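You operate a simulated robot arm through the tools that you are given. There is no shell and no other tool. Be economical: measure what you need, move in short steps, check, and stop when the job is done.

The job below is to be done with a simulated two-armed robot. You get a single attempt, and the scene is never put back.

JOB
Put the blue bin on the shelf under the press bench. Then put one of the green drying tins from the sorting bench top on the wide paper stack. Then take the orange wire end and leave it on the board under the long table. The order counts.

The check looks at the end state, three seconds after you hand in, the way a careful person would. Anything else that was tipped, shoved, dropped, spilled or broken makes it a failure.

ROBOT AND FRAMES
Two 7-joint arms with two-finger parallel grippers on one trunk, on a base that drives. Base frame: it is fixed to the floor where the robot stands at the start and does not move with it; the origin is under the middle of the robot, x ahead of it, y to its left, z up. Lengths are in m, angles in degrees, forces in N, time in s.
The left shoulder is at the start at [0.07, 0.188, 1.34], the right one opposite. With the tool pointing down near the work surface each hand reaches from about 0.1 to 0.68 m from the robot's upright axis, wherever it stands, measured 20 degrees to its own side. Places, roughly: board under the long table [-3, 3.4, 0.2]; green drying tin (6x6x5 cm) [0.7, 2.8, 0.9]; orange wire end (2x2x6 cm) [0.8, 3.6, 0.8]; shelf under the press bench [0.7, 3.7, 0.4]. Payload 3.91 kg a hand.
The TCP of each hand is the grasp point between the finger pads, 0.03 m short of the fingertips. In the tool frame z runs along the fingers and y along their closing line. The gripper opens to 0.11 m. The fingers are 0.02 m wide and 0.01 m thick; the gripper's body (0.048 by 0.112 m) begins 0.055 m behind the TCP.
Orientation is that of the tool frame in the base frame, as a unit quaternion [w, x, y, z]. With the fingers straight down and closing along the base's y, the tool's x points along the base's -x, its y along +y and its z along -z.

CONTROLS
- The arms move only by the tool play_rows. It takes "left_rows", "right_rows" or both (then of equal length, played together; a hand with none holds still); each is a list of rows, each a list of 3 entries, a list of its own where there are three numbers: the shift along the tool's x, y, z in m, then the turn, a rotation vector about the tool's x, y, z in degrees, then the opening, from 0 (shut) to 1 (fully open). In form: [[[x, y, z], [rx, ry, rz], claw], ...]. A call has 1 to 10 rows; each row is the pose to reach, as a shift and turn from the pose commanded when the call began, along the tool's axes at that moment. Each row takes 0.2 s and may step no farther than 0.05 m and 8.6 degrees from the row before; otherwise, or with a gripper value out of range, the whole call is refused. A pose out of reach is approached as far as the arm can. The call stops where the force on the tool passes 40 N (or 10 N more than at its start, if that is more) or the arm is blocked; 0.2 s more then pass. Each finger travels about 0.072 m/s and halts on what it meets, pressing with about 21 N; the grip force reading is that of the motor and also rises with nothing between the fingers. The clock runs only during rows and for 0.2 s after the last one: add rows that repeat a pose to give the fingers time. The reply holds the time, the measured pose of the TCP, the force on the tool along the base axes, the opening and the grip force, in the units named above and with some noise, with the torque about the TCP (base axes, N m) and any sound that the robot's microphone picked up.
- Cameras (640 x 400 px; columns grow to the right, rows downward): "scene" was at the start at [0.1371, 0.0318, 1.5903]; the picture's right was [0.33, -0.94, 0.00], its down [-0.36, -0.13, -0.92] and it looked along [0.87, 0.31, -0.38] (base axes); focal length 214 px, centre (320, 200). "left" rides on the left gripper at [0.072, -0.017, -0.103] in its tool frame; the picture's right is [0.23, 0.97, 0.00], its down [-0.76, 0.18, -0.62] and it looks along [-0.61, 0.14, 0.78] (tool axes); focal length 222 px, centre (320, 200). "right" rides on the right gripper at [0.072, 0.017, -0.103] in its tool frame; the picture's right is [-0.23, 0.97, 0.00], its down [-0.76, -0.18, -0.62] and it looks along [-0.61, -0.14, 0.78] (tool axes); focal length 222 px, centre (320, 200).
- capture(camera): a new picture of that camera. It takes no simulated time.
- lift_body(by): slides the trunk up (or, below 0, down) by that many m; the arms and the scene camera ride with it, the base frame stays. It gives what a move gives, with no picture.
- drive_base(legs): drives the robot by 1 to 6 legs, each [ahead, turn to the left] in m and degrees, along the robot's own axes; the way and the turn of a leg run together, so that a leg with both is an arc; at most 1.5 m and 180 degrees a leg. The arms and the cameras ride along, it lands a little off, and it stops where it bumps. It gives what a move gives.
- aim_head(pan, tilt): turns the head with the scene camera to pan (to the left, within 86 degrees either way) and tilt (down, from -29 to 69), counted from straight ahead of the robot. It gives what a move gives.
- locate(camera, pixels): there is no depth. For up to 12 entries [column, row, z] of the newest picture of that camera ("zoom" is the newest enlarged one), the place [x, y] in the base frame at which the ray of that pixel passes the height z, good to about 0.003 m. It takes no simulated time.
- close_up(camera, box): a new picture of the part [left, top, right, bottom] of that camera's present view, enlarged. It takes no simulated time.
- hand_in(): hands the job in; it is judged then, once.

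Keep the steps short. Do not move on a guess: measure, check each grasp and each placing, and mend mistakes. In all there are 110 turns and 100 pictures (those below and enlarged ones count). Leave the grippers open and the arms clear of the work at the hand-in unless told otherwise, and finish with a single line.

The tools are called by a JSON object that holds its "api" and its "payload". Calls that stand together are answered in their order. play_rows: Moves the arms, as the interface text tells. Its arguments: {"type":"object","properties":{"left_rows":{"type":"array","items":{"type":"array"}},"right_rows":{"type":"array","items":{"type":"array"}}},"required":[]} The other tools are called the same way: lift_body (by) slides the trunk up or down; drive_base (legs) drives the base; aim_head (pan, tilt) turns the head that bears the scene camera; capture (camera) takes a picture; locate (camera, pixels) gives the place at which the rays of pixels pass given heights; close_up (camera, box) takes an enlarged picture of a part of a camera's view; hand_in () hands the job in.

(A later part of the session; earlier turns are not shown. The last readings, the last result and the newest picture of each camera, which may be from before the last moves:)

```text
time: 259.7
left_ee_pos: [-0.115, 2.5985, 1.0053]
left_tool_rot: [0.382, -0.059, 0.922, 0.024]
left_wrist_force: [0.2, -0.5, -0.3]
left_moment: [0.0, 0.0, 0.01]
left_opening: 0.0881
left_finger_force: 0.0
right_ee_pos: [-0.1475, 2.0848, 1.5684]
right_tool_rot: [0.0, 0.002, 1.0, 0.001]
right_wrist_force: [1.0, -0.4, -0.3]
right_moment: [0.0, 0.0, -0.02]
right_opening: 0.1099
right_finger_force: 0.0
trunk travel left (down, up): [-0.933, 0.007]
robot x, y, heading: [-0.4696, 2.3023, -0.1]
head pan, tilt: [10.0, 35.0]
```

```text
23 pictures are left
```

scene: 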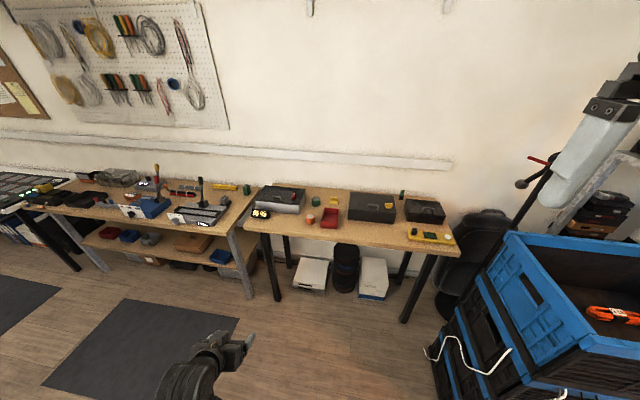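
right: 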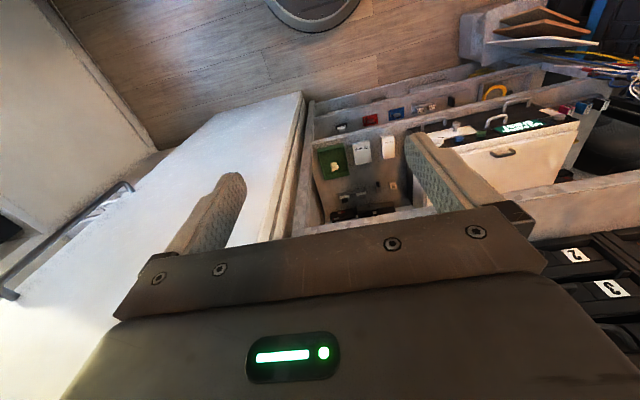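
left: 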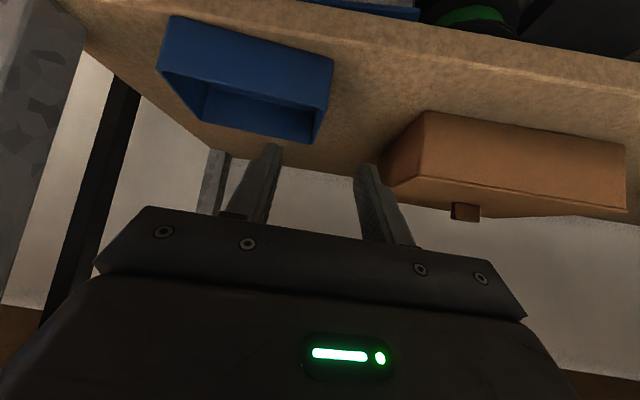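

The hand holds its 45° pitch comfortably here, and the blue bin is visible on the shelf at (222,257). I'll drive 0.42 m ahead and enlarge the tin area.

{"api": "drive_base", "payload": {"legs": [[0.42, 0]]}}

{"api": "aim_head", "payload": {"pan": 15, "tilt": 40}}

{"api": "close_up", "payload": {"camera": "scene", "box": [220, 130, 412, 250]}}

{"api": "capture", "payload": {"camera": "left"}}

```text
time: 262.3
left_ee_pos: [0.3033, 2.5973, 1.0046]
left_tool_rot: [0.383, -0.058, 0.922, 0.025]
left_wrist_force: [0.0, -0.6, 0.6]
left_moment: [0.04, -0.04, -0.03]
left_opening: 0.088
left_finger_force: 0.1
right_ee_pos: [0.2679, 2.082, 1.5696]
right_tool_rot: [0.0, 0.002, 1.0, 0.002]
right_wrist_force: [-0.7, -0.9, -0.1]
right_moment: [0.0, -0.01, 0.0]
right_opening: 0.11
right_finger_force: 0.0
trunk travel left (down, up): [-0.933, 0.007]
robot x, y, heading: [-0.0498, 2.2995, -0.3]
head pan, tilt: [10.0, 35.0]
```

```text
time: 262.9
left_ee_pos: [0.3023, 2.5971, 1.004]
left_tool_rot: [0.382, -0.057, 0.922, 0.024]
left_wrist_force: [-0.3, -0.1, -0.3]
left_moment: [-0.02, 0.0, -0.01]
left_opening: 0.0877
left_finger_force: 0.1
right_ee_pos: [0.2687, 2.0831, 1.5689]
right_tool_rot: [0.001, 0.003, 1.0, 0.002]
right_wrist_force: [-0.3, -0.4, -0.3]
right_moment: [0.0, -0.04, 0.03]
right_opening: 0.1099
right_finger_force: 0.1
trunk travel left (down, up): [-0.933, 0.007]
robot x, y, heading: [-0.0479, 2.3017, -0.3]
head pan, tilt: [15.0, 40.0]
```

```text
3.33 times, centred on (316, 190) of scene
```

zoom: 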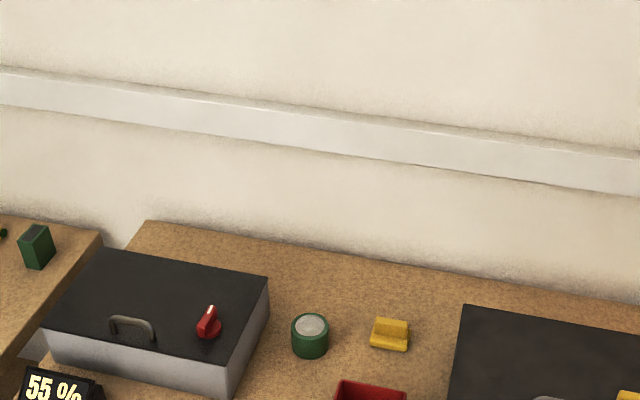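

```text
21 pictures are left
```

left: 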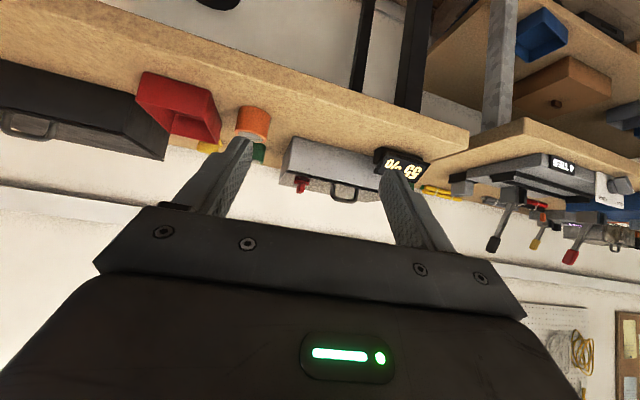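

I'll measure the tin in this view at several heights to triangulate with the earlier view, where it read (0.758, 2.526) at z 0.88.

{"api": "locate", "payload": {"camera": "zoom", "pixels": [[310, 325, 0.84], [310, 325, 0.88], [310, 325, 0.92], [292, 325, 0.88], [329, 327, 0.88], [311, 356, 0.83], [268, 275, 0.93], [228, 393, 0.83], [337, 385, 0.88]]}}

{"api": "locate", "payload": {"camera": "left", "pixels": [[258, 152, 0.84], [258, 152, 0.88], [252, 122, 0.84], [300, 186, 0.93], [221, 110, 0.84], [252, 137, 0.82], [252, 137, 0.84], [252, 137, 0.86]]}}

```text
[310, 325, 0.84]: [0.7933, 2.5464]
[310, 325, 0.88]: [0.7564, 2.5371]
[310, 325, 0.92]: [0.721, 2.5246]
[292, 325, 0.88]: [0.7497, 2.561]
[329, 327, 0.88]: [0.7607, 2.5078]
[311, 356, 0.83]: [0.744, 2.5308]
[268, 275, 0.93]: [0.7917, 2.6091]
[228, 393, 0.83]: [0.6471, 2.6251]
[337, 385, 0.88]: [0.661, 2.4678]
```

```text
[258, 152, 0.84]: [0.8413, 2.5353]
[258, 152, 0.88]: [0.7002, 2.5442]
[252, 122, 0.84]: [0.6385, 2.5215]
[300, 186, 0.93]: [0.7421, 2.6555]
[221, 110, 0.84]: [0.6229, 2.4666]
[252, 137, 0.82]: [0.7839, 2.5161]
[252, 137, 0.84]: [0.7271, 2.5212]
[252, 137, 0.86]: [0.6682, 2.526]
```

The tin's top is at z 0.89 and its centre at (0.747, 2.534). The orange tin is in front at x of about 0.59, and the grey box face is at y of about 2.61. I'll straighten the yaw, line up in y, and drive 0.1 m closer.

{"api": "play_rows", "payload": {"left_rows": [[[0, -0.03, 0], [2.4, 0, 2.4], 0.8], [[0, -0.063, 0], [4.8, 0, 4.8], 0.8], [[0, -0.063, 0], [4.8, 0, 4.8], 0.8]]}}

{"api": "drive_base", "payload": {"legs": [[0.1, 0]]}}

```text
time: 263.7
left_ee_pos: [0.3108, 2.5439, 1.0017]
left_tool_rot: [0.383, 0.014, 0.924, 0.014]
left_wrist_force: [0.2, -0.2, 0.1]
left_moment: [-0.03, -0.01, -0.03]
left_opening: 0.0882
left_finger_force: 0.1
right_ee_pos: [0.2698, 2.0862, 1.5702]
right_tool_rot: [0.001, 0.003, 1.0, 0.001]
right_wrist_force: [0.4, 1.0, 0.1]
right_moment: [-0.03, 0.04, 0.02]
right_opening: 0.1102
right_finger_force: 0.0
trunk travel left (down, up): [-0.933, 0.007]
robot x, y, heading: [-0.0489, 2.3011, -0.2]
head pan, tilt: [15.0, 40.0]
```

```text
time: 264.9
left_ee_pos: [0.4075, 2.5426, 1.0053]
left_tool_rot: [0.386, 0.014, 0.922, 0.014]
left_wrist_force: [-0.4, 0.0, 0.1]
left_moment: [0.0, 0.02, -0.02]
left_opening: 0.088
left_finger_force: 0.0
right_ee_pos: [0.3607, 2.0833, 1.5705]
right_tool_rot: [0.002, 0.003, 1.0, 0.001]
right_wrist_force: [-0.5, -0.4, 0.4]
right_moment: [0.04, -0.05, 0.0]
right_opening: 0.1099
right_finger_force: 0.1
trunk travel left (down, up): [-0.933, 0.007]
robot x, y, heading: [0.045, 2.2988, 0.0]
head pan, tilt: [15.0, 40.0]
```

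I'll advance over the orange tin to the pre-grasp point, correcting 2° of rotation.

{"api": "play_rows", "payload": {"left_rows": [[[-0.025, 0, 0.035], [0.4, 0, -1], 0.8], [[-0.05, -0.002, 0.07], [0.9, 0, -2.1], 0.8], [[-0.075, -0.003, 0.11], [0.9, 0, -2.1], 0.8], [[-0.1, -0.005, 0.15], [0.9, 0, -2.1], 0.8], [[-0.125, -0.006, 0.19], [0.9, 0, -2.1], 0.8], [[-0.15, -0.0066, 0.2295], [0.9, 0, -2.1], 0.8], [[-0.15, -0.0066, 0.2295], [0.9, 0, -2.1], 0.8]]}}

{"api": "capture", "payload": {"camera": "left"}}

```text
time: 266.5
left_ee_pos: [0.6806, 2.5332, 0.9496]
left_tool_rot: [0.383, 0.0, 0.924, 0.0]
left_wrist_force: [0.7, 0.1, 0.5]
left_moment: [0.02, -0.02, 0.01]
left_opening: 0.0881
left_finger_force: 0.0
right_ee_pos: [0.3679, 2.0827, 1.5698]
right_tool_rot: [0.001, 0.003, 1.0, 0.001]
right_wrist_force: [0.0, -0.6, 0.1]
right_moment: [-0.01, -0.01, 0.0]
right_opening: 0.1101
right_finger_force: 0.1
trunk travel left (down, up): [-0.933, 0.007]
robot x, y, heading: [0.0485, 2.3028, -0.7]
head pan, tilt: [15.0, 40.0]
```

```text
20 pictures are left
```

left: 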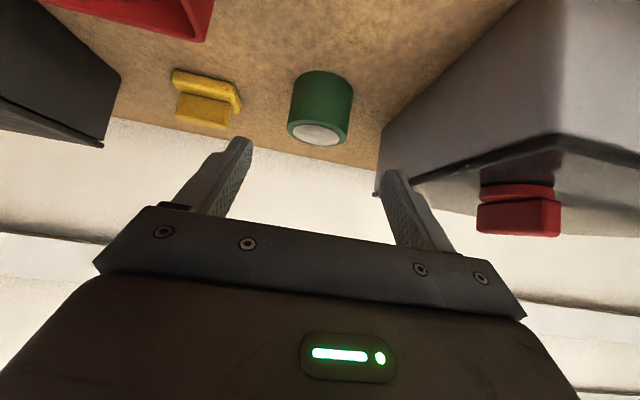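

The tin is centred between the fingers (column 320). I'll verify its top centre at (318,134).

{"api": "locate", "payload": {"camera": "left", "pixels": [[318, 134, 0.89], [318, 134, 0.88], [291, 110, 0.87], [353, 107, 0.87], [322, 72, 0.84], [383, 125, 0.93]]}}

```text
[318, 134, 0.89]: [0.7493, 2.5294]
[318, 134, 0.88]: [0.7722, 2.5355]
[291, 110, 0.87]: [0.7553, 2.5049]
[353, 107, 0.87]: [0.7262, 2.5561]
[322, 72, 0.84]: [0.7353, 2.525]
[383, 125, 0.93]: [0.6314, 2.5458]
```

Centre confirmed at (0.749, 2.531). I'll advance 0.097 m along the fingers.

{"api": "play_rows", "payload": {"left_rows": [[[0, -0.001, 0.03], [0, 0, 0], 0.8], [[0, -0.002, 0.06], [0, 0, 0], 0.8], [[0, -0.002, 0.08], [0, 0, 0], 0.8], [[0, -0.002, 0.097], [0, 0, 0], 0.8], [[0, -0.002, 0.097], [0, 0, 0], 0.8]]}}

{"api": "capture", "payload": {"camera": "left"}}

```text
time: 267.7
left_ee_pos: [0.7484, 2.5287, 0.883]
left_tool_rot: [0.386, 0.001, 0.923, 0.0]
left_wrist_force: [1.1, -5.6, 29.3]
left_moment: [-0.37, 4.39, 0.71]
left_opening: 0.088
left_finger_force: 0.1
right_ee_pos: [0.3647, 2.08, 1.571]
right_tool_rot: [0.002, 0.004, 1.0, 0.002]
right_wrist_force: [-0.4, -0.5, 0.4]
right_moment: [0.0, 0.0, 0.02]
right_opening: 0.1101
right_finger_force: 0.0
trunk travel left (down, up): [-0.933, 0.007]
robot x, y, heading: [0.0485, 2.2967, -0.4]
head pan, tilt: [15.0, 40.0]
```

```text
19 pictures are left
```

left: 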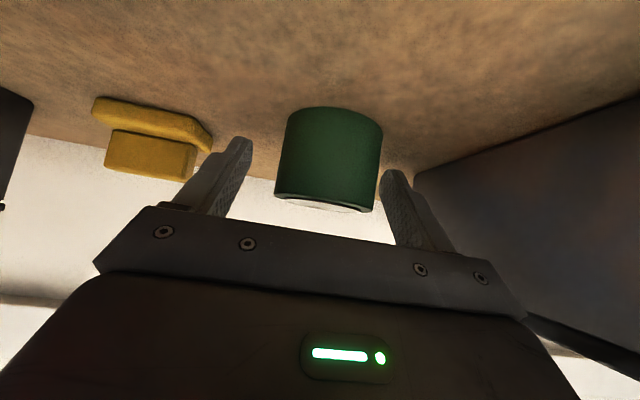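

An upward push of 29 N at about 0.15 m behind the TCP: the wrist camera housing touched the orange tin. I'll back off along the fingers at once and use a steeper hand of about 22° pitch.

{"api": "play_rows", "payload": {"left_rows": [[[0, 0, -0.02], [0, 0, 0], 0.8], [[0, 0, -0.05], [0, 0, 0], 0.8], [[0, 0, -0.09], [0, 0, 0], 0.8], [[0, 0, -0.09], [0, 0, 0], 0.8]]}}

{"api": "play_rows", "payload": {"left_rows": [[[-0.03, 0, -0.03], [0, 7.6, 0], 0.8], [[-0.04, 0, -0.03], [0, 15.2, 0], 0.8], [[-0.05, 0, -0.02], [0, 22.8, 0], 0.8], [[-0.05, 0, -0.02], [0, 22.8, 0], 0.8]]}}

{"api": "capture", "payload": {"camera": "left"}}

{"api": "close_up", "payload": {"camera": "scene", "box": [230, 170, 390, 270]}}

```text
time: 268.7
left_ee_pos: [0.6847, 2.5304, 0.9394]
left_tool_rot: [0.383, 0.0, 0.924, 0.0]
left_wrist_force: [0.6, 0.1, -0.4]
left_moment: [0.0, 0.0, 0.01]
left_opening: 0.0879
left_finger_force: 0.1
right_ee_pos: [0.3686, 2.0843, 1.5694]
right_tool_rot: [0.001, 0.003, 1.0, 0.001]
right_wrist_force: [-0.2, 0.4, -0.4]
right_moment: [-0.01, 0.01, -0.02]
right_opening: 0.1101
right_finger_force: 0.0
trunk travel left (down, up): [-0.933, 0.007]
robot x, y, heading: [0.0471, 2.2986, -0.3]
head pan, tilt: [15.0, 40.0]
```

```text
time: 269.7
left_ee_pos: [0.7048, 2.532, 0.9914]
left_tool_rot: [0.192, 0.0, 0.981, 0.0]
left_wrist_force: [-0.9, -1.0, 0.0]
left_moment: [0.02, 0.0, 0.01]
left_opening: 0.0883
left_finger_force: 0.0
right_ee_pos: [0.3669, 2.0826, 1.5698]
right_tool_rot: [0.0, 0.003, 1.0, 0.003]
right_wrist_force: [-0.1, -0.1, -0.2]
right_moment: [0.0, -0.02, 0.02]
right_opening: 0.1101
right_finger_force: 0.0
trunk travel left (down, up): [-0.933, 0.007]
robot x, y, heading: [0.0474, 2.3007, -0.4]
head pan, tilt: [15.0, 40.0]
```

```text
18 pictures are left
```

left: 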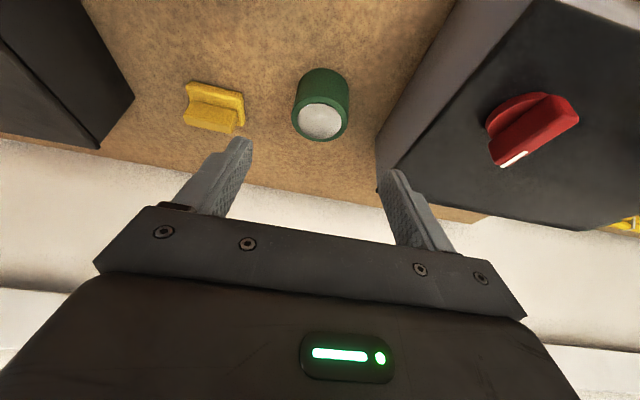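

```text
4.00 times, centred on (310, 220) of scene
```

zoom: 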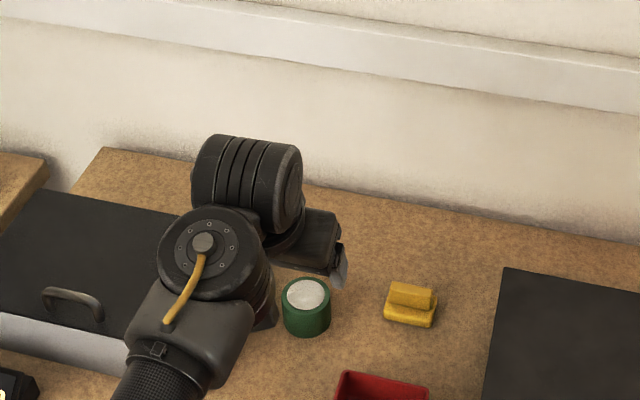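

Now at 22° pitch the tin's top is at (321,121), matching the projected target (319,118). I'll advance 0.12 m.

{"api": "play_rows", "payload": {"left_rows": [[[0, -0.001, 0.04], [0, 0, 0], 0.8], [[0.001, -0.001, 0.075], [0, 0, 0], 0.8], [[0.001, -0.001, 0.1], [0, 0, 0], 0.8], [[0.001, -0.001, 0.118], [0, 0, 0], 0.8], [[0.001, -0.001, 0.118], [0, 0, 0], 0.8]]}}

```text
time: 270.9
left_ee_pos: [0.7478, 2.5316, 0.8813]
left_tool_rot: [0.193, 0.0, 0.981, 0.0]
left_wrist_force: [0.2, -0.3, 0.1]
left_moment: [-0.02, 0.01, 0.0]
left_opening: 0.0879
left_finger_force: 0.2
right_ee_pos: [0.3683, 2.0828, 1.5701]
right_tool_rot: [0.0, 0.004, 1.0, 0.001]
right_wrist_force: [0.3, -0.2, -0.1]
right_moment: [-0.01, 0.02, 0.0]
right_opening: 0.1099
right_finger_force: 0.0
trunk travel left (down, up): [-0.933, 0.007]
robot x, y, heading: [0.052, 2.2997, -0.2]
head pan, tilt: [15.0, 40.0]
```

No contact forces now. I'll close on the tin and raise it slightly.

{"api": "play_rows", "payload": {"left_rows": [[[0, 0, 0], [0, 0, 0], 0.4], [[0, 0, 0], [0, 0, 0], 0.4], [[0, 0, 0], [0, 0, 0], 0.3], [[0, 0, 0], [0, 0, 0], 0.3], [[0, 0, 0], [0, 0, 0], 0.3]]}}

{"api": "play_rows", "payload": {"left_rows": [[[-0.008, 0, -0.019], [0, 0, 0], 0.3], [[-0.015, 0, -0.038], [0, 0, 0], 0.3], [[-0.03, 0, -0.075], [0, 0, 0], 0.3], [[-0.045, 0, -0.112], [0, 0, 0], 0.3], [[-0.045, 0, -0.112], [0, 0, 0], 0.3]]}}

{"api": "capture", "payload": {"camera": "left"}}

```text
time: 272.1
left_ee_pos: [0.749, 2.5307, 0.8819]
left_tool_rot: [0.194, 0.001, 0.981, -0.001]
left_wrist_force: [0.3, 0.9, 0.5]
left_moment: [0.0, -0.02, 0.01]
left_opening: 0.0511
left_finger_force: 21.2
right_ee_pos: [0.3679, 2.083, 1.5698]
right_tool_rot: [0.0, 0.004, 1.0, 0.001]
right_wrist_force: [0.3, -0.2, -0.3]
right_moment: [-0.01, 0.01, 0.03]
right_opening: 0.1102
right_finger_force: 0.1
trunk travel left (down, up): [-0.933, 0.007]
robot x, y, heading: [0.0472, 2.2981, -0.5]
head pan, tilt: [15.0, 40.0]
```

```text
time: 273.3
left_ee_pos: [0.7449, 2.5308, 1.0011]
left_tool_rot: [0.194, 0.0, 0.981, 0.001]
left_wrist_force: [0.1, -0.2, -0.3]
left_moment: [0.0, 0.0, -0.02]
left_opening: 0.051
left_finger_force: 20.9
right_ee_pos: [0.367, 2.0835, 1.5704]
right_tool_rot: [0.002, 0.004, 1.0, 0.001]
right_wrist_force: [-0.2, -0.9, 0.1]
right_moment: [0.0, 0.0, 0.02]
right_opening: 0.1098
right_finger_force: 0.1
trunk travel left (down, up): [-0.933, 0.007]
robot x, y, heading: [0.0467, 2.298, -0.5]
head pan, tilt: [15.0, 40.0]
```

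```text
16 pictures are left
```

left: 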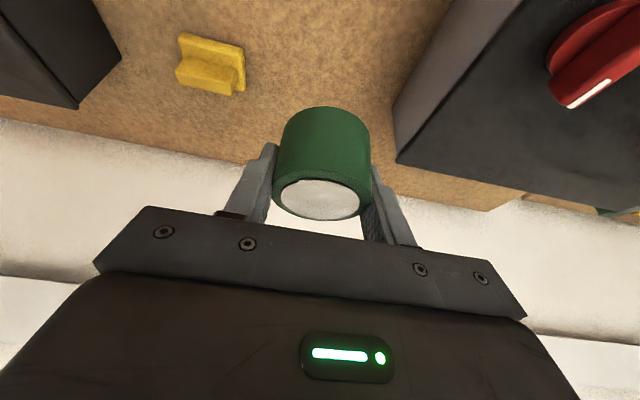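

The tin is held at 51 mm opening and 21 N. I'll reverse, then retract the arm in free space.

{"api": "drive_base", "payload": {"legs": [[-0.62, 0]]}}

{"api": "play_rows", "payload": {"left_rows": [[[0.037, 0, -0.023], [0, 0, 0], 0.3], [[0.074, 0, -0.046], [0, 0, 0], 0.3], [[0.111, 0, -0.068], [0, 0, 0], 0.3], [[0.148, 0, -0.09], [0, 0, 0], 0.3], [[0.185, 0, -0.113], [0, 0, 0], 0.3], [[0.222, 0, -0.136], [0, 0, 0], 0.3], [[0.259, 0, -0.159], [0, 0, 0], 0.3], [[0.259, 0, -0.159], [0, 0, 0], 0.3]]}}

{"api": "aim_head", "payload": {"pan": 15, "tilt": 30}}

{"api": "close_up", "payload": {"camera": "scene", "box": [140, 140, 460, 340]}}

```text
time: 276.7
left_ee_pos: [0.1384, 2.535, 1.0005]
left_tool_rot: [0.193, -0.004, 0.981, 0.0]
left_wrist_force: [-0.9, -0.9, 0.0]
left_moment: [-0.02, 0.0, 0.0]
left_opening: 0.0511
left_finger_force: 21.5
right_ee_pos: [-0.2353, 2.0863, 1.5688]
right_tool_rot: [0.0, 0.0, 1.0, 0.0]
right_wrist_force: [-0.9, 0.0, -0.2]
right_moment: [-0.03, 0.01, -0.01]
right_opening: 0.11
right_finger_force: 0.1
trunk travel left (down, up): [-0.933, 0.007]
robot x, y, heading: [-0.5533, 2.3009, 0.2]
head pan, tilt: [15.0, 40.0]
```

```text
time: 278.2
left_ee_pos: [-0.1308, 2.5334, 1.0461]
left_tool_rot: [0.198, -0.003, 0.98, -0.001]
left_wrist_force: [0.4, -0.2, -1.2]
left_moment: [0.01, -0.03, 0.07]
left_opening: 0.051
left_finger_force: 20.6
right_ee_pos: [-0.2396, 2.0878, 1.5702]
right_tool_rot: [0.002, 0.001, 1.0, 0.001]
right_wrist_force: [-0.2, -1.1, 1.2]
right_moment: [0.0, -0.03, 0.01]
right_opening: 0.1102
right_finger_force: 0.1
trunk travel left (down, up): [-0.933, 0.007]
robot x, y, heading: [-0.5568, 2.3008, 0.3]
head pan, tilt: [15.0, 40.0]
stopped in row 7 (left hand): the force on the tool passed its limit (the readings are from after the stop); the commanded pose is now the measured one
```

```text
time: 278.9
left_ee_pos: [-0.13, 2.5334, 1.0447]
left_tool_rot: [0.198, -0.004, 0.98, 0.0]
left_wrist_force: [1.9, -0.6, -3.0]
left_moment: [0.06, -0.08, 0.08]
left_opening: 0.0509
left_finger_force: 20.8
right_ee_pos: [-0.2364, 2.0858, 1.5693]
right_tool_rot: [0.0, 0.0, 1.0, 0.001]
right_wrist_force: [0.2, 0.0, -0.4]
right_moment: [-0.05, 0.01, 0.01]
right_opening: 0.1099
right_finger_force: 0.0
trunk travel left (down, up): [-0.933, 0.007]
robot x, y, heading: [-0.5558, 2.2999, 0.3]
head pan, tilt: [15.0, 30.0]
```

```text
2.00 times, centred on (300, 240) of scene
```

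zoom: 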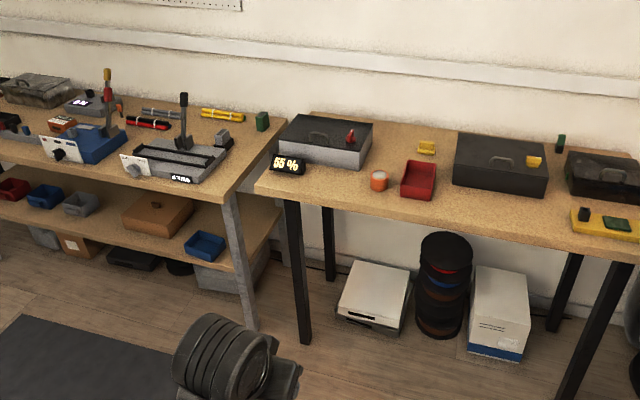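

The orange tin and all its neighbours are standing as before. I'll drive to the first rack and look at the stack there.

{"api": "drive_base", "payload": {"legs": [[0, -90], [1.15, 0], [0.95, 0], [0, 90]]}}

{"api": "aim_head", "payload": {"pan": -10, "tilt": 35}}

{"api": "close_up", "payload": {"camera": "scene", "box": [260, 110, 516, 270]}}

```text
time: 297.0
left_ee_pos: [-0.1398, 0.4132, 1.0455]
left_tool_rot: [0.197, 0.011, 0.98, -0.002]
left_wrist_force: [1.7, -0.2, -2.6]
left_moment: [0.06, -0.23, 0.13]
left_opening: 0.0508
left_finger_force: 21.1
right_ee_pos: [-0.2611, -0.0308, 1.5694]
right_tool_rot: [0.001, 0.015, 1.0, 0.002]
right_wrist_force: [0.0, 0.2, 0.2]
right_moment: [-0.01, 0.03, 0.0]
right_opening: 0.1098
right_finger_force: 0.2
trunk travel left (down, up): [-0.933, 0.007]
robot x, y, heading: [-0.5764, 0.1926, -1.6]
head pan, tilt: [15.0, 30.0]
```

```text
time: 297.9
left_ee_pos: [-0.1398, 0.4135, 1.0445]
left_tool_rot: [0.197, 0.011, 0.98, -0.003]
left_wrist_force: [0.6, -0.5, -2.4]
left_moment: [0.04, -0.08, 0.11]
left_opening: 0.0505
left_finger_force: 21.2
right_ee_pos: [-0.2603, -0.0299, 1.5693]
right_tool_rot: [0.001, 0.014, 1.0, 0.0]
right_wrist_force: [-0.4, -0.2, -0.8]
right_moment: [-0.02, 0.03, 0.0]
right_opening: 0.1098
right_finger_force: 0.0
trunk travel left (down, up): [-0.933, 0.007]
robot x, y, heading: [-0.574, 0.1941, -1.7]
head pan, tilt: [-10.0, 35.0]
```

```text
2.50 times, centred on (388, 190) of scene
```

zoom: 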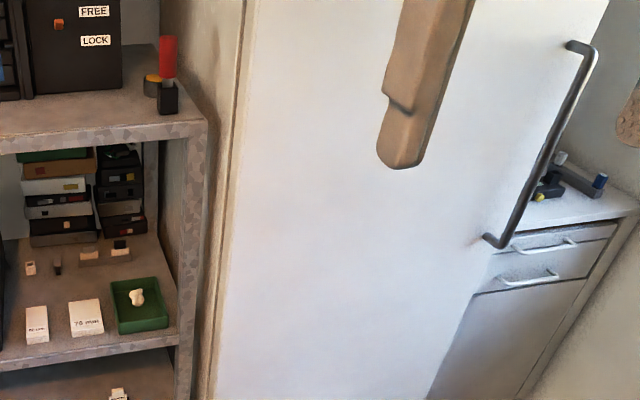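

The 75 mm stack's top face runs roughly (70,303), (98,299), (104,330), (73,336). I'll measure it, the shelf edge and the upper shelf edge.

{"api": "locate", "payload": {"camera": "zoom", "pixels": [[70, 303, 0.75], [98, 299, 0.75], [104, 330, 0.75], [73, 336, 0.75], [73, 338, 0.72], [104, 333, 0.72], [100, 356, 0.72], [100, 130, 1.25], [178, 341, 0.72], [116, 300, 0.74]]}}

```text
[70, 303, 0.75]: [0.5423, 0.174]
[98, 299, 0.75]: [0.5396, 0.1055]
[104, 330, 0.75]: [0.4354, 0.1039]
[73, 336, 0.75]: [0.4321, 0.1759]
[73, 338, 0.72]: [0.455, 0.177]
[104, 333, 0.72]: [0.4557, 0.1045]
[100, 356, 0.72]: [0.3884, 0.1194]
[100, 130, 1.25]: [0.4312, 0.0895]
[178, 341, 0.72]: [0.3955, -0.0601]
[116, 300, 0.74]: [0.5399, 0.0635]
```

The stack is centred at about (0.50, 0.14) with its top at z of about 0.735. The upper shelf edge is at x of about 0.42, so the leaning hand fits. I'll drive 0.45 m ahead and turn −23° so the stack lies to the left hand's side.

{"api": "drive_base", "payload": {"legs": [[0.45, 0], [0, -23]]}}

```text
time: 301.8
left_ee_pos: [0.3607, 0.2142, 1.0449]
left_tool_rot: [0.193, 0.208, 0.958, -0.043]
left_wrist_force: [0.7, -2.0, -2.1]
left_moment: [0.16, -0.06, 0.21]
left_opening: 0.0509
left_finger_force: 20.6
right_ee_pos: [0.0754, -0.1451, 1.5711]
right_tool_rot: [0.0, 0.214, 0.977, 0.0]
right_wrist_force: [0.1, 0.2, 0.2]
right_moment: [0.0, 0.0, 0.01]
right_opening: 0.1099
right_finger_force: 0.1
trunk travel left (down, up): [-0.933, 0.007]
robot x, y, heading: [-0.125, 0.1813, -24.8]
head pan, tilt: [-10.0, 35.0]
```

Now I'll move diagonally to about 5 cm above the stack.

{"api": "play_rows", "payload": {"left_rows": [[[-0.009, -0.002, 0.037], [0, 0, 0], 0.3], [[-0.018, -0.003, 0.074], [0, 0, 0], 0.3], [[-0.026, -0.005, 0.111], [0, 0, 0], 0.3], [[-0.035, -0.006, 0.148], [0, 0, 0], 0.3], [[-0.044, -0.008, 0.185], [0, 0, 0], 0.3], [[-0.053, -0.009, 0.222], [0, 0.3, 0], 0.3], [[-0.0615, -0.011, 0.259], [0, 0.5, 0], 0.3], [[-0.0615, -0.011, 0.259], [0, 0.5, 0], 0.3]]}}

{"api": "capture", "payload": {"camera": "left"}}

```text
time: 303.6
left_ee_pos: [0.4992, 0.1388, 0.8274]
left_tool_rot: [0.19, 0.208, 0.959, -0.042]
left_wrist_force: [-0.2, 0.4, -0.7]
left_moment: [0.03, 0.02, 0.02]
left_opening: 0.051
left_finger_force: 21.2
right_ee_pos: [0.0758, -0.1478, 1.5701]
right_tool_rot: [0.0, 0.215, 0.977, 0.0]
right_wrist_force: [0.1, 0.2, -0.3]
right_moment: [0.03, 0.0, -0.02]
right_opening: 0.1099
right_finger_force: 0.0
trunk travel left (down, up): [-0.933, 0.007]
robot x, y, heading: [-0.1226, 0.1854, -24.9]
head pan, tilt: [-10.0, 35.0]
```

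```text
13 pictures are left
```

left: 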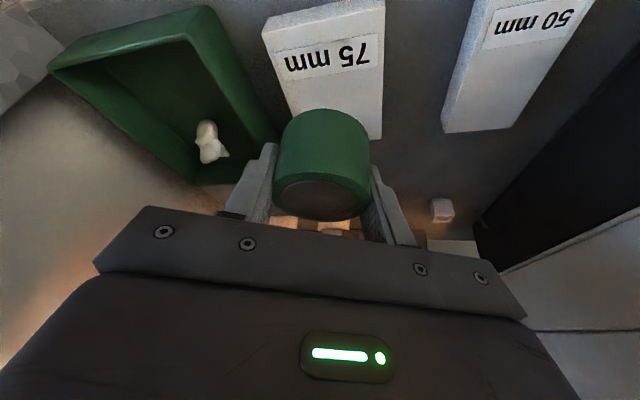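

I'll check the stack's corners with this camera: (263,28), (385,2), (382,137).

{"api": "locate", "payload": {"camera": "left", "pixels": [[263, 28, 0.735], [385, 2, 0.735], [382, 127, 0.735], [263, 28, 0.75], [385, 2, 0.75], [382, 127, 0.75], [382, 138, 0.72], [278, 112, 0.735]]}}

```text
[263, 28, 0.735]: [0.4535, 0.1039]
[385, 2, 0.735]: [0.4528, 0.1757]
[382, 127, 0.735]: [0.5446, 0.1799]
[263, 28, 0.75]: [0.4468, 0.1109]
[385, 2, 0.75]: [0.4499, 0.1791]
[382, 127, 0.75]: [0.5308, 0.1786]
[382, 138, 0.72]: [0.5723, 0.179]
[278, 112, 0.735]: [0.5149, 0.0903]
```

The stack spans y 0.104–0.177 and x 0.453–0.55, so the tin is well centred. I'll add 3 mm sideways, then lower with the trunk.

{"api": "play_rows", "payload": {"left_rows": [[[-0.001, 0.003, 0], [0, 0, 0], 0.3], [[-0.001, 0.003, 0], [0, 0, 0], 0.3]]}}

{"api": "lift_body", "payload": {"by": -0.042}}

{"api": "lift_body", "payload": {"by": -0.004}}

{"api": "lift_body", "payload": {"by": -0.004}}

```text
time: 304.2
left_ee_pos: [0.5003, 0.1408, 0.8283]
left_tool_rot: [0.189, 0.207, 0.959, -0.041]
left_wrist_force: [0.4, 0.4, -0.3]
left_moment: [-0.02, -0.01, 0.0]
left_opening: 0.0507
left_finger_force: 20.4
right_ee_pos: [0.0749, -0.1476, 1.5706]
right_tool_rot: [0.001, 0.214, 0.977, 0.001]
right_wrist_force: [0.8, -0.6, -0.1]
right_moment: [0.01, 0.03, 0.04]
right_opening: 0.11
right_finger_force: 0.2
trunk travel left (down, up): [-0.933, 0.007]
robot x, y, heading: [-0.1232, 0.183, -24.6]
head pan, tilt: [-10.0, 35.0]
```

```text
time: 305.1
left_ee_pos: [0.4999, 0.1414, 0.7874]
left_tool_rot: [0.189, 0.208, 0.959, -0.042]
left_wrist_force: [0.9, -0.1, 0.3]
left_moment: [0.0, 0.0, -0.01]
left_opening: 0.0506
left_finger_force: 21.4
right_ee_pos: [0.0751, -0.1473, 1.5289]
right_tool_rot: [0.002, 0.216, 0.976, 0.001]
right_wrist_force: [0.2, 1.0, 0.8]
right_moment: [0.03, 0.03, -0.01]
right_opening: 0.1099
right_finger_force: 0.0
trunk travel left (down, up): [-0.891, 0.049]
robot x, y, heading: [-0.1268, 0.183, -25.0]
head pan, tilt: [-10.0, 35.0]
```

```text
time: 305.6
left_ee_pos: [0.5016, 0.141, 0.7832]
left_tool_rot: [0.188, 0.208, 0.959, -0.041]
left_wrist_force: [0.1, -0.6, -0.5]
left_moment: [-0.03, 0.02, 0.0]
left_opening: 0.0511
left_finger_force: 21.2
right_ee_pos: [0.0746, -0.1478, 1.5241]
right_tool_rot: [0.001, 0.215, 0.977, 0.001]
right_wrist_force: [0.1, 0.7, 0.0]
right_moment: [-0.01, -0.05, 0.01]
right_opening: 0.11
right_finger_force: 0.0
trunk travel left (down, up): [-0.887, 0.053]
robot x, y, heading: [-0.1265, 0.1804, -24.7]
head pan, tilt: [-10.0, 35.0]
```

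```text
time: 306.1
left_ee_pos: [0.5007, 0.1412, 0.7785]
left_tool_rot: [0.189, 0.208, 0.959, -0.041]
left_wrist_force: [0.2, -0.2, -0.5]
left_moment: [-0.01, -0.01, -0.02]
left_opening: 0.0507
left_finger_force: 21.4
right_ee_pos: [0.075, -0.1476, 1.519]
right_tool_rot: [0.002, 0.215, 0.977, 0.001]
right_wrist_force: [-0.4, -0.1, 0.9]
right_moment: [-0.03, -0.01, 0.0]
right_opening: 0.1099
right_finger_force: 0.1
trunk travel left (down, up): [-0.883, 0.057]
robot x, y, heading: [-0.1243, 0.1829, -24.8]
head pan, tilt: [-10.0, 35.0]
```

No contact yet, so I'll take three more small steps.

{"api": "lift_body", "payload": {"by": -0.004}}

{"api": "lift_body", "payload": {"by": -0.003}}

{"api": "lift_body", "payload": {"by": -0.003}}

{"api": "capture", "payload": {"camera": "left"}}

```text
time: 306.6
left_ee_pos: [0.5006, 0.1411, 0.7749]
left_tool_rot: [0.189, 0.207, 0.959, -0.042]
left_wrist_force: [0.2, 0.3, -1.1]
left_moment: [-0.01, -0.03, -0.01]
left_opening: 0.0511
left_finger_force: 21.1
right_ee_pos: [0.0766, -0.148, 1.5156]
right_tool_rot: [0.001, 0.215, 0.977, 0.001]
right_wrist_force: [0.0, -0.1, 0.4]
right_moment: [0.01, 0.04, 0.0]
right_opening: 0.1104
right_finger_force: 0.1
trunk travel left (down, up): [-0.879, 0.061]
robot x, y, heading: [-0.1283, 0.18, -24.4]
head pan, tilt: [-10.0, 35.0]
```

```text
time: 307.2
left_ee_pos: [0.5017, 0.1415, 0.7743]
left_tool_rot: [0.19, 0.208, 0.959, -0.042]
left_wrist_force: [-0.9, 1.1, 10.6]
left_moment: [0.17, 0.21, -0.01]
left_opening: 0.0508
left_finger_force: 21.2
right_ee_pos: [0.0736, -0.1463, 1.5138]
right_tool_rot: [0.002, 0.215, 0.977, 0.001]
right_wrist_force: [-0.5, -0.2, -0.2]
right_moment: [0.02, -0.02, -0.03]
right_opening: 0.11
right_finger_force: 0.0
trunk travel left (down, up): [-0.876, 0.064]
robot x, y, heading: [-0.1241, 0.1828, -24.7]
head pan, tilt: [-10.0, 35.0]
```

```text
time: 307.7
left_ee_pos: [0.5016, 0.1423, 0.7729]
left_tool_rot: [0.192, 0.207, 0.958, -0.042]
left_wrist_force: [0.2, 3.1, 27.4]
left_moment: [0.19, 0.14, -0.02]
left_opening: 0.0513
left_finger_force: 20.9
right_ee_pos: [0.0712, -0.1459, 1.5115]
right_tool_rot: [0.003, 0.214, 0.977, 0.001]
right_wrist_force: [0.7, 0.4, 0.4]
right_moment: [0.02, 0.02, 0.01]
right_opening: 0.11
right_finger_force: 0.1
trunk travel left (down, up): [-0.873, 0.067]
robot x, y, heading: [-0.1266, 0.1838, -24.6]
head pan, tilt: [-10.0, 35.0]
```

```text
12 pictures are left
```

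left: 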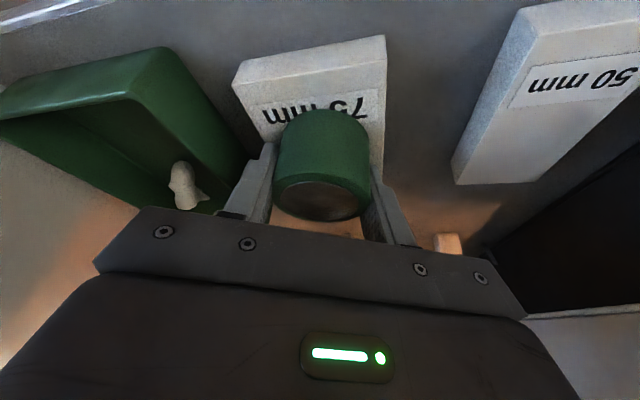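

Contact was felt and the tin sits on the 75 mm stack. I'll relieve 3 mm, open to 0.75, and withdraw along the fingers.

{"api": "lift_body", "payload": {"by": 0.003}}

{"api": "play_rows", "payload": {"left_rows": [[[0, 0, 0], [0, 0, 0], 0.55], [[0, 0, 0], [0, 0, 0], 0.7], [[0, 0, 0], [0, 0, 0], 0.75], [[0, 0, 0], [0, 0, 0], 0.75]]}}

{"api": "play_rows", "payload": {"left_rows": [[[0, 0, -0.02], [0, 0, 0], 0.75], [[0, 0, -0.05], [0, 0, 0], 0.75], [[0.02, 0, -0.09], [0, 0, 0], 0.75], [[0.05, 0, -0.12], [0, 0, 0], 0.75], [[0.08, 0, -0.15], [0, 0, 0], 0.75]]}}

{"api": "capture", "payload": {"camera": "left"}}

```text
time: 308.2
left_ee_pos: [0.5004, 0.1408, 0.7739]
left_tool_rot: [0.191, 0.208, 0.958, -0.042]
left_wrist_force: [7.4, -0.5, 16.5]
left_moment: [0.01, -0.3, 0.01]
left_opening: 0.0508
left_finger_force: 21.0
right_ee_pos: [0.0742, -0.1463, 1.5131]
right_tool_rot: [0.001, 0.214, 0.977, 0.001]
right_wrist_force: [0.7, 0.8, 0.1]
right_moment: [0.01, -0.03, 0.0]
right_opening: 0.1101
right_finger_force: 0.1
trunk travel left (down, up): [-0.876, 0.064]
robot x, y, heading: [-0.1245, 0.1802, -24.8]
head pan, tilt: [-10.0, 35.0]
```

```text
time: 309.2
left_ee_pos: [0.498, 0.1399, 0.7727]
left_tool_rot: [0.19, 0.208, 0.958, -0.042]
left_wrist_force: [-4.5, -5.7, 15.5]
left_moment: [0.39, -0.17, 0.02]
left_opening: 0.0788
left_finger_force: 0.1
right_ee_pos: [0.0723, -0.1485, 1.5132]
right_tool_rot: [0.002, 0.215, 0.977, 0.001]
right_wrist_force: [-0.3, -0.3, 0.2]
right_moment: [-0.02, -0.01, 0.02]
right_opening: 0.1101
right_finger_force: 0.0
trunk travel left (down, up): [-0.876, 0.064]
robot x, y, heading: [-0.1242, 0.1834, -24.8]
head pan, tilt: [-10.0, 35.0]
```

```text
time: 310.4
left_ee_pos: [0.3808, 0.1942, 0.8803]
left_tool_rot: [0.19, 0.208, 0.959, -0.042]
left_wrist_force: [-0.4, -0.2, 0.3]
left_moment: [0.02, -0.04, -0.02]
left_opening: 0.0826
left_finger_force: 0.1
right_ee_pos: [0.0738, -0.1464, 1.5138]
right_tool_rot: [0.003, 0.214, 0.977, 0.001]
right_wrist_force: [-0.1, 0.0, 0.3]
right_moment: [0.01, -0.03, 0.04]
right_opening: 0.1102
right_finger_force: 0.1
trunk travel left (down, up): [-0.876, 0.064]
robot x, y, heading: [-0.1268, 0.1776, -24.6]
head pan, tilt: [-10.0, 35.0]
```

```text
11 pictures are left
```

left: 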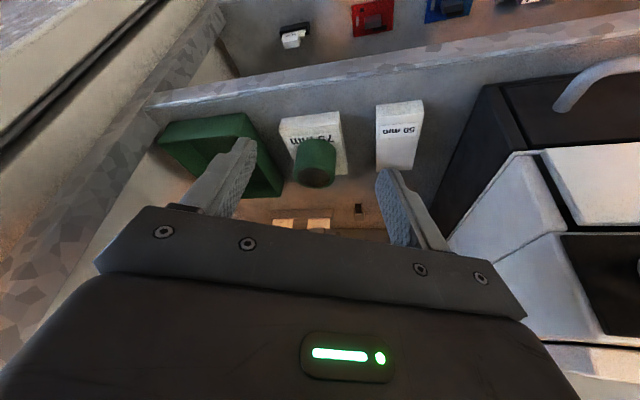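

The tin stands on the 75 mm stack. I'll enlarge to check that it is fully supported.

{"api": "close_up", "payload": {"camera": "left", "box": [250, 90, 410, 210]}}

```text
3.33 times, centred on (330, 150) of left
```

zoom: 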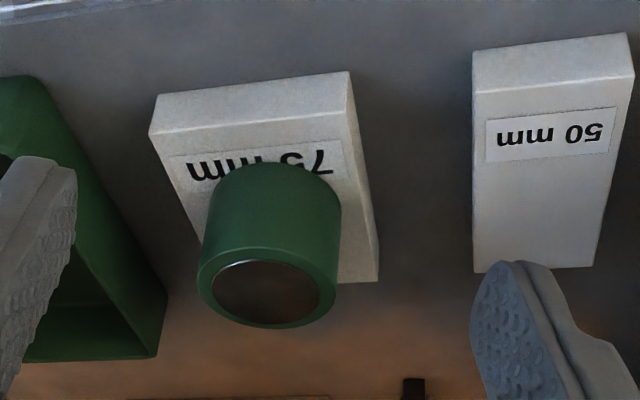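

The tin is fully on the stack (margins of about 5 and 10 mm), and nothing else moved. Now for the orange wire end: I'll drive to the press bench, stopping at (−0.6, 3.37) facing it.

{"api": "drive_base", "payload": {"legs": [[-0.55, 0], [0, 114.6], [1.5, 0], [1.47, 0], [0, -90]]}}

{"api": "lift_body", "payload": {"by": 0.06}}

{"api": "drive_base", "payload": {"legs": [[0.4, 0]]}}

{"api": "aim_head", "payload": {"pan": 12, "tilt": 35}}

{"api": "close_up", "payload": {"camera": "scene", "box": [240, 130, 400, 230]}}

```text
time: 336.1
left_ee_pos: [-0.1378, 3.5902, 0.8781]
left_tool_rot: [0.193, 0.01, 0.981, -0.003]
left_wrist_force: [0.3, 0.4, -0.3]
left_moment: [0.02, -0.04, -0.03]
left_opening: 0.0824
left_finger_force: 0.0
right_ee_pos: [-0.2862, 3.1566, 1.512]
right_tool_rot: [0.001, 0.016, 1.0, 0.001]
right_wrist_force: [-0.3, 0.6, 0.3]
right_moment: [-0.03, -0.01, -0.01]
right_opening: 0.11
right_finger_force: 0.1
trunk travel left (down, up): [-0.876, 0.064]
robot x, y, heading: [-0.5999, 3.3819, -1.5]
head pan, tilt: [-10.0, 35.0]
```

```text
time: 337.1
left_ee_pos: [-0.1382, 3.59, 0.9386]
left_tool_rot: [0.193, 0.012, 0.981, -0.003]
left_wrist_force: [0.0, 0.1, 0.5]
left_moment: [0.04, 0.0, -0.01]
left_opening: 0.0824
left_finger_force: 0.1
right_ee_pos: [-0.2851, 3.1561, 1.573]
right_tool_rot: [0.001, 0.015, 1.0, 0.0]
right_wrist_force: [0.3, 0.3, 0.4]
right_moment: [0.0, 0.0, 0.0]
right_opening: 0.1101
right_finger_force: 0.1
trunk travel left (down, up): [-0.936, 0.004]
robot x, y, heading: [-0.6002, 3.3811, -1.5]
head pan, tilt: [-10.0, 35.0]
```

```text
time: 339.6
left_ee_pos: [0.2621, 3.5807, 0.939]
left_tool_rot: [0.194, 0.009, 0.981, -0.003]
left_wrist_force: [-0.5, -0.3, -1.1]
left_moment: [-0.02, -0.02, -0.01]
left_opening: 0.0824
left_finger_force: 0.1
right_ee_pos: [0.1138, 3.1473, 1.5732]
right_tool_rot: [0.002, 0.013, 1.0, 0.001]
right_wrist_force: [-0.7, -0.6, -0.3]
right_moment: [0.0, 0.0, 0.01]
right_opening: 0.1099
right_finger_force: 0.0
trunk travel left (down, up): [-0.936, 0.004]
robot x, y, heading: [-0.2014, 3.375, -1.3]
head pan, tilt: [-10.0, 35.0]
```

```text
time: 340.4
left_ee_pos: [0.2647, 3.5825, 0.9391]
left_tool_rot: [0.193, 0.009, 0.981, -0.003]
left_wrist_force: [-0.4, 0.7, 0.7]
left_moment: [-0.03, -0.01, 0.02]
left_opening: 0.0827
left_finger_force: 0.1
right_ee_pos: [0.1168, 3.1477, 1.5723]
right_tool_rot: [0.001, 0.013, 1.0, 0.001]
right_wrist_force: [0.5, 0.0, -0.3]
right_moment: [0.03, 0.01, -0.02]
right_opening: 0.1099
right_finger_force: 0.0
trunk travel left (down, up): [-0.936, 0.004]
robot x, y, heading: [-0.1979, 3.3717, -1.3]
head pan, tilt: [12.0, 35.0]
```

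```text
4.00 times, centred on (320, 180) of scene
```

zoom: 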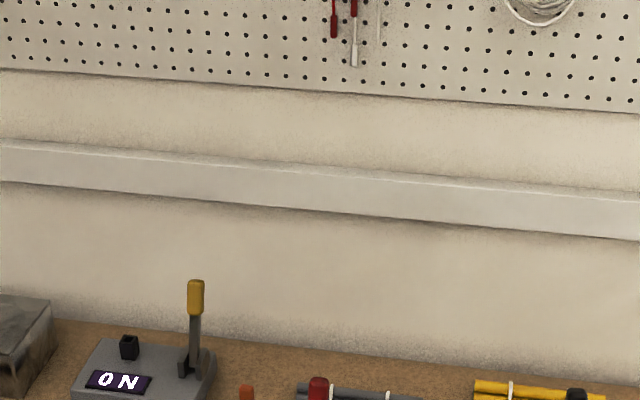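

The crop was too high: the wire end is just at the bottom, (247,395). I'll take a lower crop.

{"api": "close_up", "payload": {"camera": "scene", "box": [226, 195, 386, 295]}}

{"api": "capture", "payload": {"camera": "left"}}

```text
4.00 times, centred on (306, 245) of scene
```

zoom: 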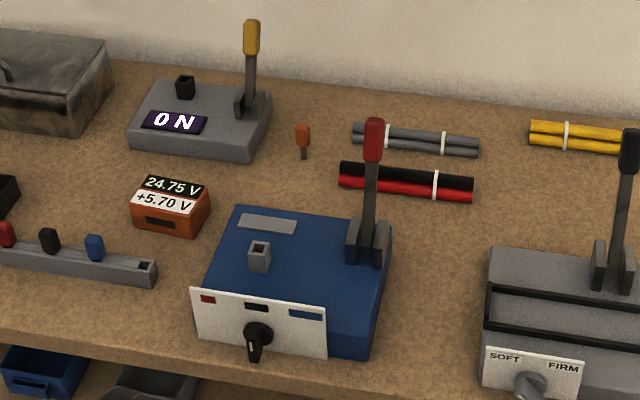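

```text
7 pictures are left
```

left: 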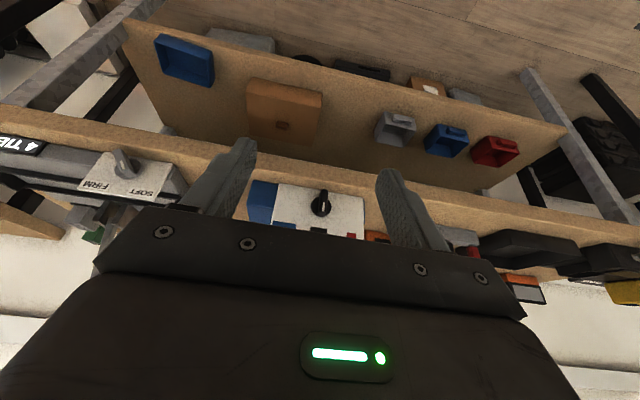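

The wire end stands upright at (302,150) in this zoom, with its pin base at (303,159) and the orange top at (302,125). I'll measure it and its neighbours: the yellow lever, red lever and blue press back edge.

{"api": "locate", "payload": {"camera": "zoom", "pixels": [[303, 158, 0.76], [303, 158, 0.78], [302, 127, 0.82], [302, 127, 0.84], [247, 112, 0.83], [251, 30, 0.95], [373, 130, 0.95], [366, 262, 0.85], [240, 207, 0.84], [340, 212, 0.84], [268, 150, 0.77], [345, 190, 0.78]]}}

```text
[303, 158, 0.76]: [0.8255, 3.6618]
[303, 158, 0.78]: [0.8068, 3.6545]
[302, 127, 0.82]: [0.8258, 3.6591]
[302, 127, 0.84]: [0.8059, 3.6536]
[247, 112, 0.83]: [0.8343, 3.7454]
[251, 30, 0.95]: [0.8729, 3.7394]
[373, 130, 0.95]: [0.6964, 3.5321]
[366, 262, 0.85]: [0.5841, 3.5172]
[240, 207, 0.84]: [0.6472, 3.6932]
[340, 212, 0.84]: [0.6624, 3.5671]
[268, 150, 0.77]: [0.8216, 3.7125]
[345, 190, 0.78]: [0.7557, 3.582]
```

The wire end is at (0.816, 3.658), z 0.77–0.83. Clearances are fine: the yellow lever is 8.7 cm left and the red lever 13 cm right. I'll raise the hand and shift it left first, so it passes over the blue press.

{"api": "play_rows", "payload": {"left_rows": [[[-0.013, 0.02, -0.033], [0, 0, 0], 0.55], [[-0.026, 0.04, -0.066], [0, 0, 0], 0.55], [[-0.04, 0.06, -0.1], [0, 0, 0], 0.55], [[-0.0525, 0.078, -0.13], [0, 0, 0], 0.55], [[-0.0525, 0.078, -0.13], [0, 0, 0], 0.55]]}}

```text
time: 341.3
left_ee_pos: [0.2699, 3.6374, 1.0404]
left_tool_rot: [0.204, 0.003, 0.979, -0.003]
left_wrist_force: [32.4, 0.5, -31.0]
left_moment: [0.22, -1.23, 0.19]
left_opening: 0.0605
left_finger_force: 0.0
right_ee_pos: [0.1145, 3.1469, 1.5731]
right_tool_rot: [0.002, 0.013, 1.0, 0.001]
right_wrist_force: [0.6, 0.0, 0.1]
right_moment: [-0.04, 0.01, 0.02]
right_opening: 0.1103
right_finger_force: 0.1
trunk travel left (down, up): [-0.936, 0.004]
robot x, y, heading: [-0.2026, 3.3709, -1.3]
head pan, tilt: [12.0, 35.0]
stopped in row 4 (left hand): the force on the tool passed its limit (the readings are from after the stop); the commanded pose is now the measured one
```

That force is the hand folding against its own forearm. I'll extend it forward a little to free it.

{"api": "play_rows", "payload": {"left_rows": [[[-0.03, 0.005, 0.005], [0, 0, 0], 0.55], [[-0.065, 0.012, 0.005], [0, -1, 0], 0.55], [[-0.1, 0.018, 0.0], [0, 1.3, 0], 0.55], [[-0.1, 0.018, 0.0], [0, 1.3, 0], 0.55]]}}

```text
time: 341.6
left_ee_pos: [0.2755, 3.6386, 1.0428]
left_tool_rot: [0.206, 0.0, 0.979, -0.003]
left_wrist_force: [18.1, 1.0, -17.9]
left_moment: [0.13, -0.72, 0.07]
left_opening: 0.0602
left_finger_force: 0.0
right_ee_pos: [0.1153, 3.1469, 1.5731]
right_tool_rot: [0.001, 0.014, 1.0, 0.001]
right_wrist_force: [0.1, -0.3, -0.7]
right_moment: [0.01, 0.03, 0.0]
right_opening: 0.1099
right_finger_force: 0.3
trunk travel left (down, up): [-0.936, 0.004]
robot x, y, heading: [-0.1969, 3.371, -1.4]
head pan, tilt: [12.0, 35.0]
stopped in row 1 (left hand): the force on the tool passed its limit (the readings are from after the stop); the commanded pose is now the measured one
```

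The push is forward and down, so I'll move along that direction (the finger axis) to relieve it.

{"api": "play_rows", "payload": {"left_rows": [[[0, 0, 0.02], [0, 0, 0], 0.55], [[-0.01, 0, 0.05], [0, 1, 0], 0.55], [[-0.045, 0, 0.06], [0, 1.7, 0], 0.55], [[-0.08, 0.005, 0.07], [0, 1.7, 0], 0.55], [[-0.12, 0.01, 0.07], [0, 1.7, 0], 0.55], [[-0.12, 0.01, 0.07], [0, 1.7, 0], 0.55]]}}

```text
time: 343.0
left_ee_pos: [0.4141, 3.6477, 1.027]
left_tool_rot: [0.191, -0.001, 0.982, -0.003]
left_wrist_force: [0.5, -0.1, -0.5]
left_moment: [0.0, 0.0, 0.04]
left_opening: 0.0607
left_finger_force: 0.1
right_ee_pos: [0.1153, 3.1477, 1.5733]
right_tool_rot: [0.001, 0.013, 1.0, 0.002]
right_wrist_force: [-0.1, -0.5, 0.2]
right_moment: [0.02, 0.02, 0.02]
right_opening: 0.11
right_finger_force: 0.1
trunk travel left (down, up): [-0.936, 0.004]
robot x, y, heading: [-0.1958, 3.3689, -1.6]
head pan, tilt: [12.0, 35.0]
```

Free again. I'll drive 0.29 m ahead, with the hand passing over the blue press.

{"api": "drive_base", "payload": {"legs": [[0.29, 0]]}}

```text
time: 344.9
left_ee_pos: [0.7018, 3.6394, 1.0291]
left_tool_rot: [0.191, 0.002, 0.982, -0.004]
left_wrist_force: [0.5, 0.7, 0.3]
left_moment: [0.01, -0.03, -0.02]
left_opening: 0.0604
left_finger_force: 0.1
right_ee_pos: [0.4007, 3.1388, 1.5734]
right_tool_rot: [0.001, 0.015, 1.0, 0.002]
right_wrist_force: [-0.9, 0.1, 0.6]
right_moment: [0.01, -0.01, 0.01]
right_opening: 0.1101
right_finger_force: 0.1
trunk travel left (down, up): [-0.936, 0.004]
robot x, y, heading: [0.087, 3.3639, -1.9]
head pan, tilt: [12.0, 35.0]
```

I'll move to 9 cm short of the wire end along the fingers and verify with a picture.

{"api": "play_rows", "payload": {"left_rows": [[[-0.006, 0.005, 0.038], [0, 0, 0], 0.55], [[-0.012, 0.01, 0.076], [0, 0, 0], 0.55], [[-0.019, 0.015, 0.114], [0, 0, 0], 0.55], [[-0.025, 0.019, 0.151], [0, 0, 0], 0.55], [[-0.025, 0.019, 0.151], [0, 0, 0], 0.55]]}}

{"api": "capture", "payload": {"camera": "left"}}

```text
time: 346.1
left_ee_pos: [0.783, 3.6571, 0.8963]
left_tool_rot: [0.191, 0.002, 0.982, -0.004]
left_wrist_force: [-0.6, -0.4, -0.2]
left_moment: [0.0, -0.02, 0.0]
left_opening: 0.0605
left_finger_force: 0.1
right_ee_pos: [0.4025, 3.1382, 1.5736]
right_tool_rot: [0.001, 0.014, 1.0, 0.002]
right_wrist_force: [-0.1, 0.8, 0.5]
right_moment: [-0.04, 0.0, -0.05]
right_opening: 0.1101
right_finger_force: 0.0
trunk travel left (down, up): [-0.936, 0.004]
robot x, y, heading: [0.0861, 3.367, -1.3]
head pan, tilt: [12.0, 35.0]
```

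```text
6 pictures are left
```

left: 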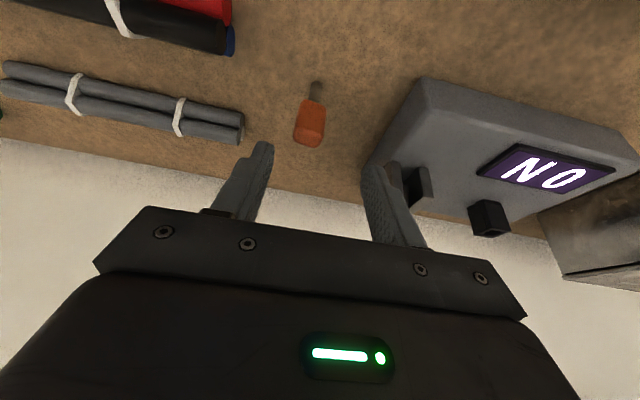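

I'll locate its top (309,138) and base (316,84) with this camera.

{"api": "locate", "payload": {"camera": "left", "pixels": [[309, 138, 0.83], [309, 138, 0.82], [316, 84, 0.77], [316, 84, 0.76], [311, 120, 0.81], [240, 142, 0.78]]}}

```text
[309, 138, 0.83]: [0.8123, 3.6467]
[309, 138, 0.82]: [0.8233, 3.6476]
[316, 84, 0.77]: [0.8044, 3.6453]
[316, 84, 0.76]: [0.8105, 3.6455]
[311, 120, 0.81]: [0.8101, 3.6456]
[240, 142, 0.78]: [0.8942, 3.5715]
```

The wire end is at (0.809, 3.646). I'll shift 11 mm right and advance.

{"api": "play_rows", "payload": {"left_rows": [[[0.003, -0.011, 0.0], [0, 0, 0], 0.55], [[0.0074, -0.011, 0.03], [0, 0, 0], 0.55], [[0.0074, -0.011, 0.06], [0, 0, 0], 0.55], [[0.0074, -0.011, 0.085], [0, 0, 0], 0.55], [[0.0074, -0.011, 0.085], [0, 0, 0], 0.55]]}}

```text
time: 347.4
left_ee_pos: [0.7914, 3.6452, 0.8377]
left_tool_rot: [0.192, 0.002, 0.981, -0.003]
left_wrist_force: [0.0, 0.1, -0.9]
left_moment: [0.0, 0.01, 0.0]
left_opening: 0.0606
left_finger_force: 0.1
left hand out of reach, approached as far as the arm can: row 3, 4, 5
right_ee_pos: [0.4024, 3.1382, 1.5725]
right_tool_rot: [0.001, 0.015, 1.0, 0.002]
right_wrist_force: [0.5, -0.3, 0.0]
right_moment: [-0.03, 0.0, 0.0]
right_opening: 0.1101
right_finger_force: 0.1
trunk travel left (down, up): [-0.936, 0.004]
robot x, y, heading: [0.0892, 3.3588, -1.7]
head pan, tilt: [12.0, 35.0]
```

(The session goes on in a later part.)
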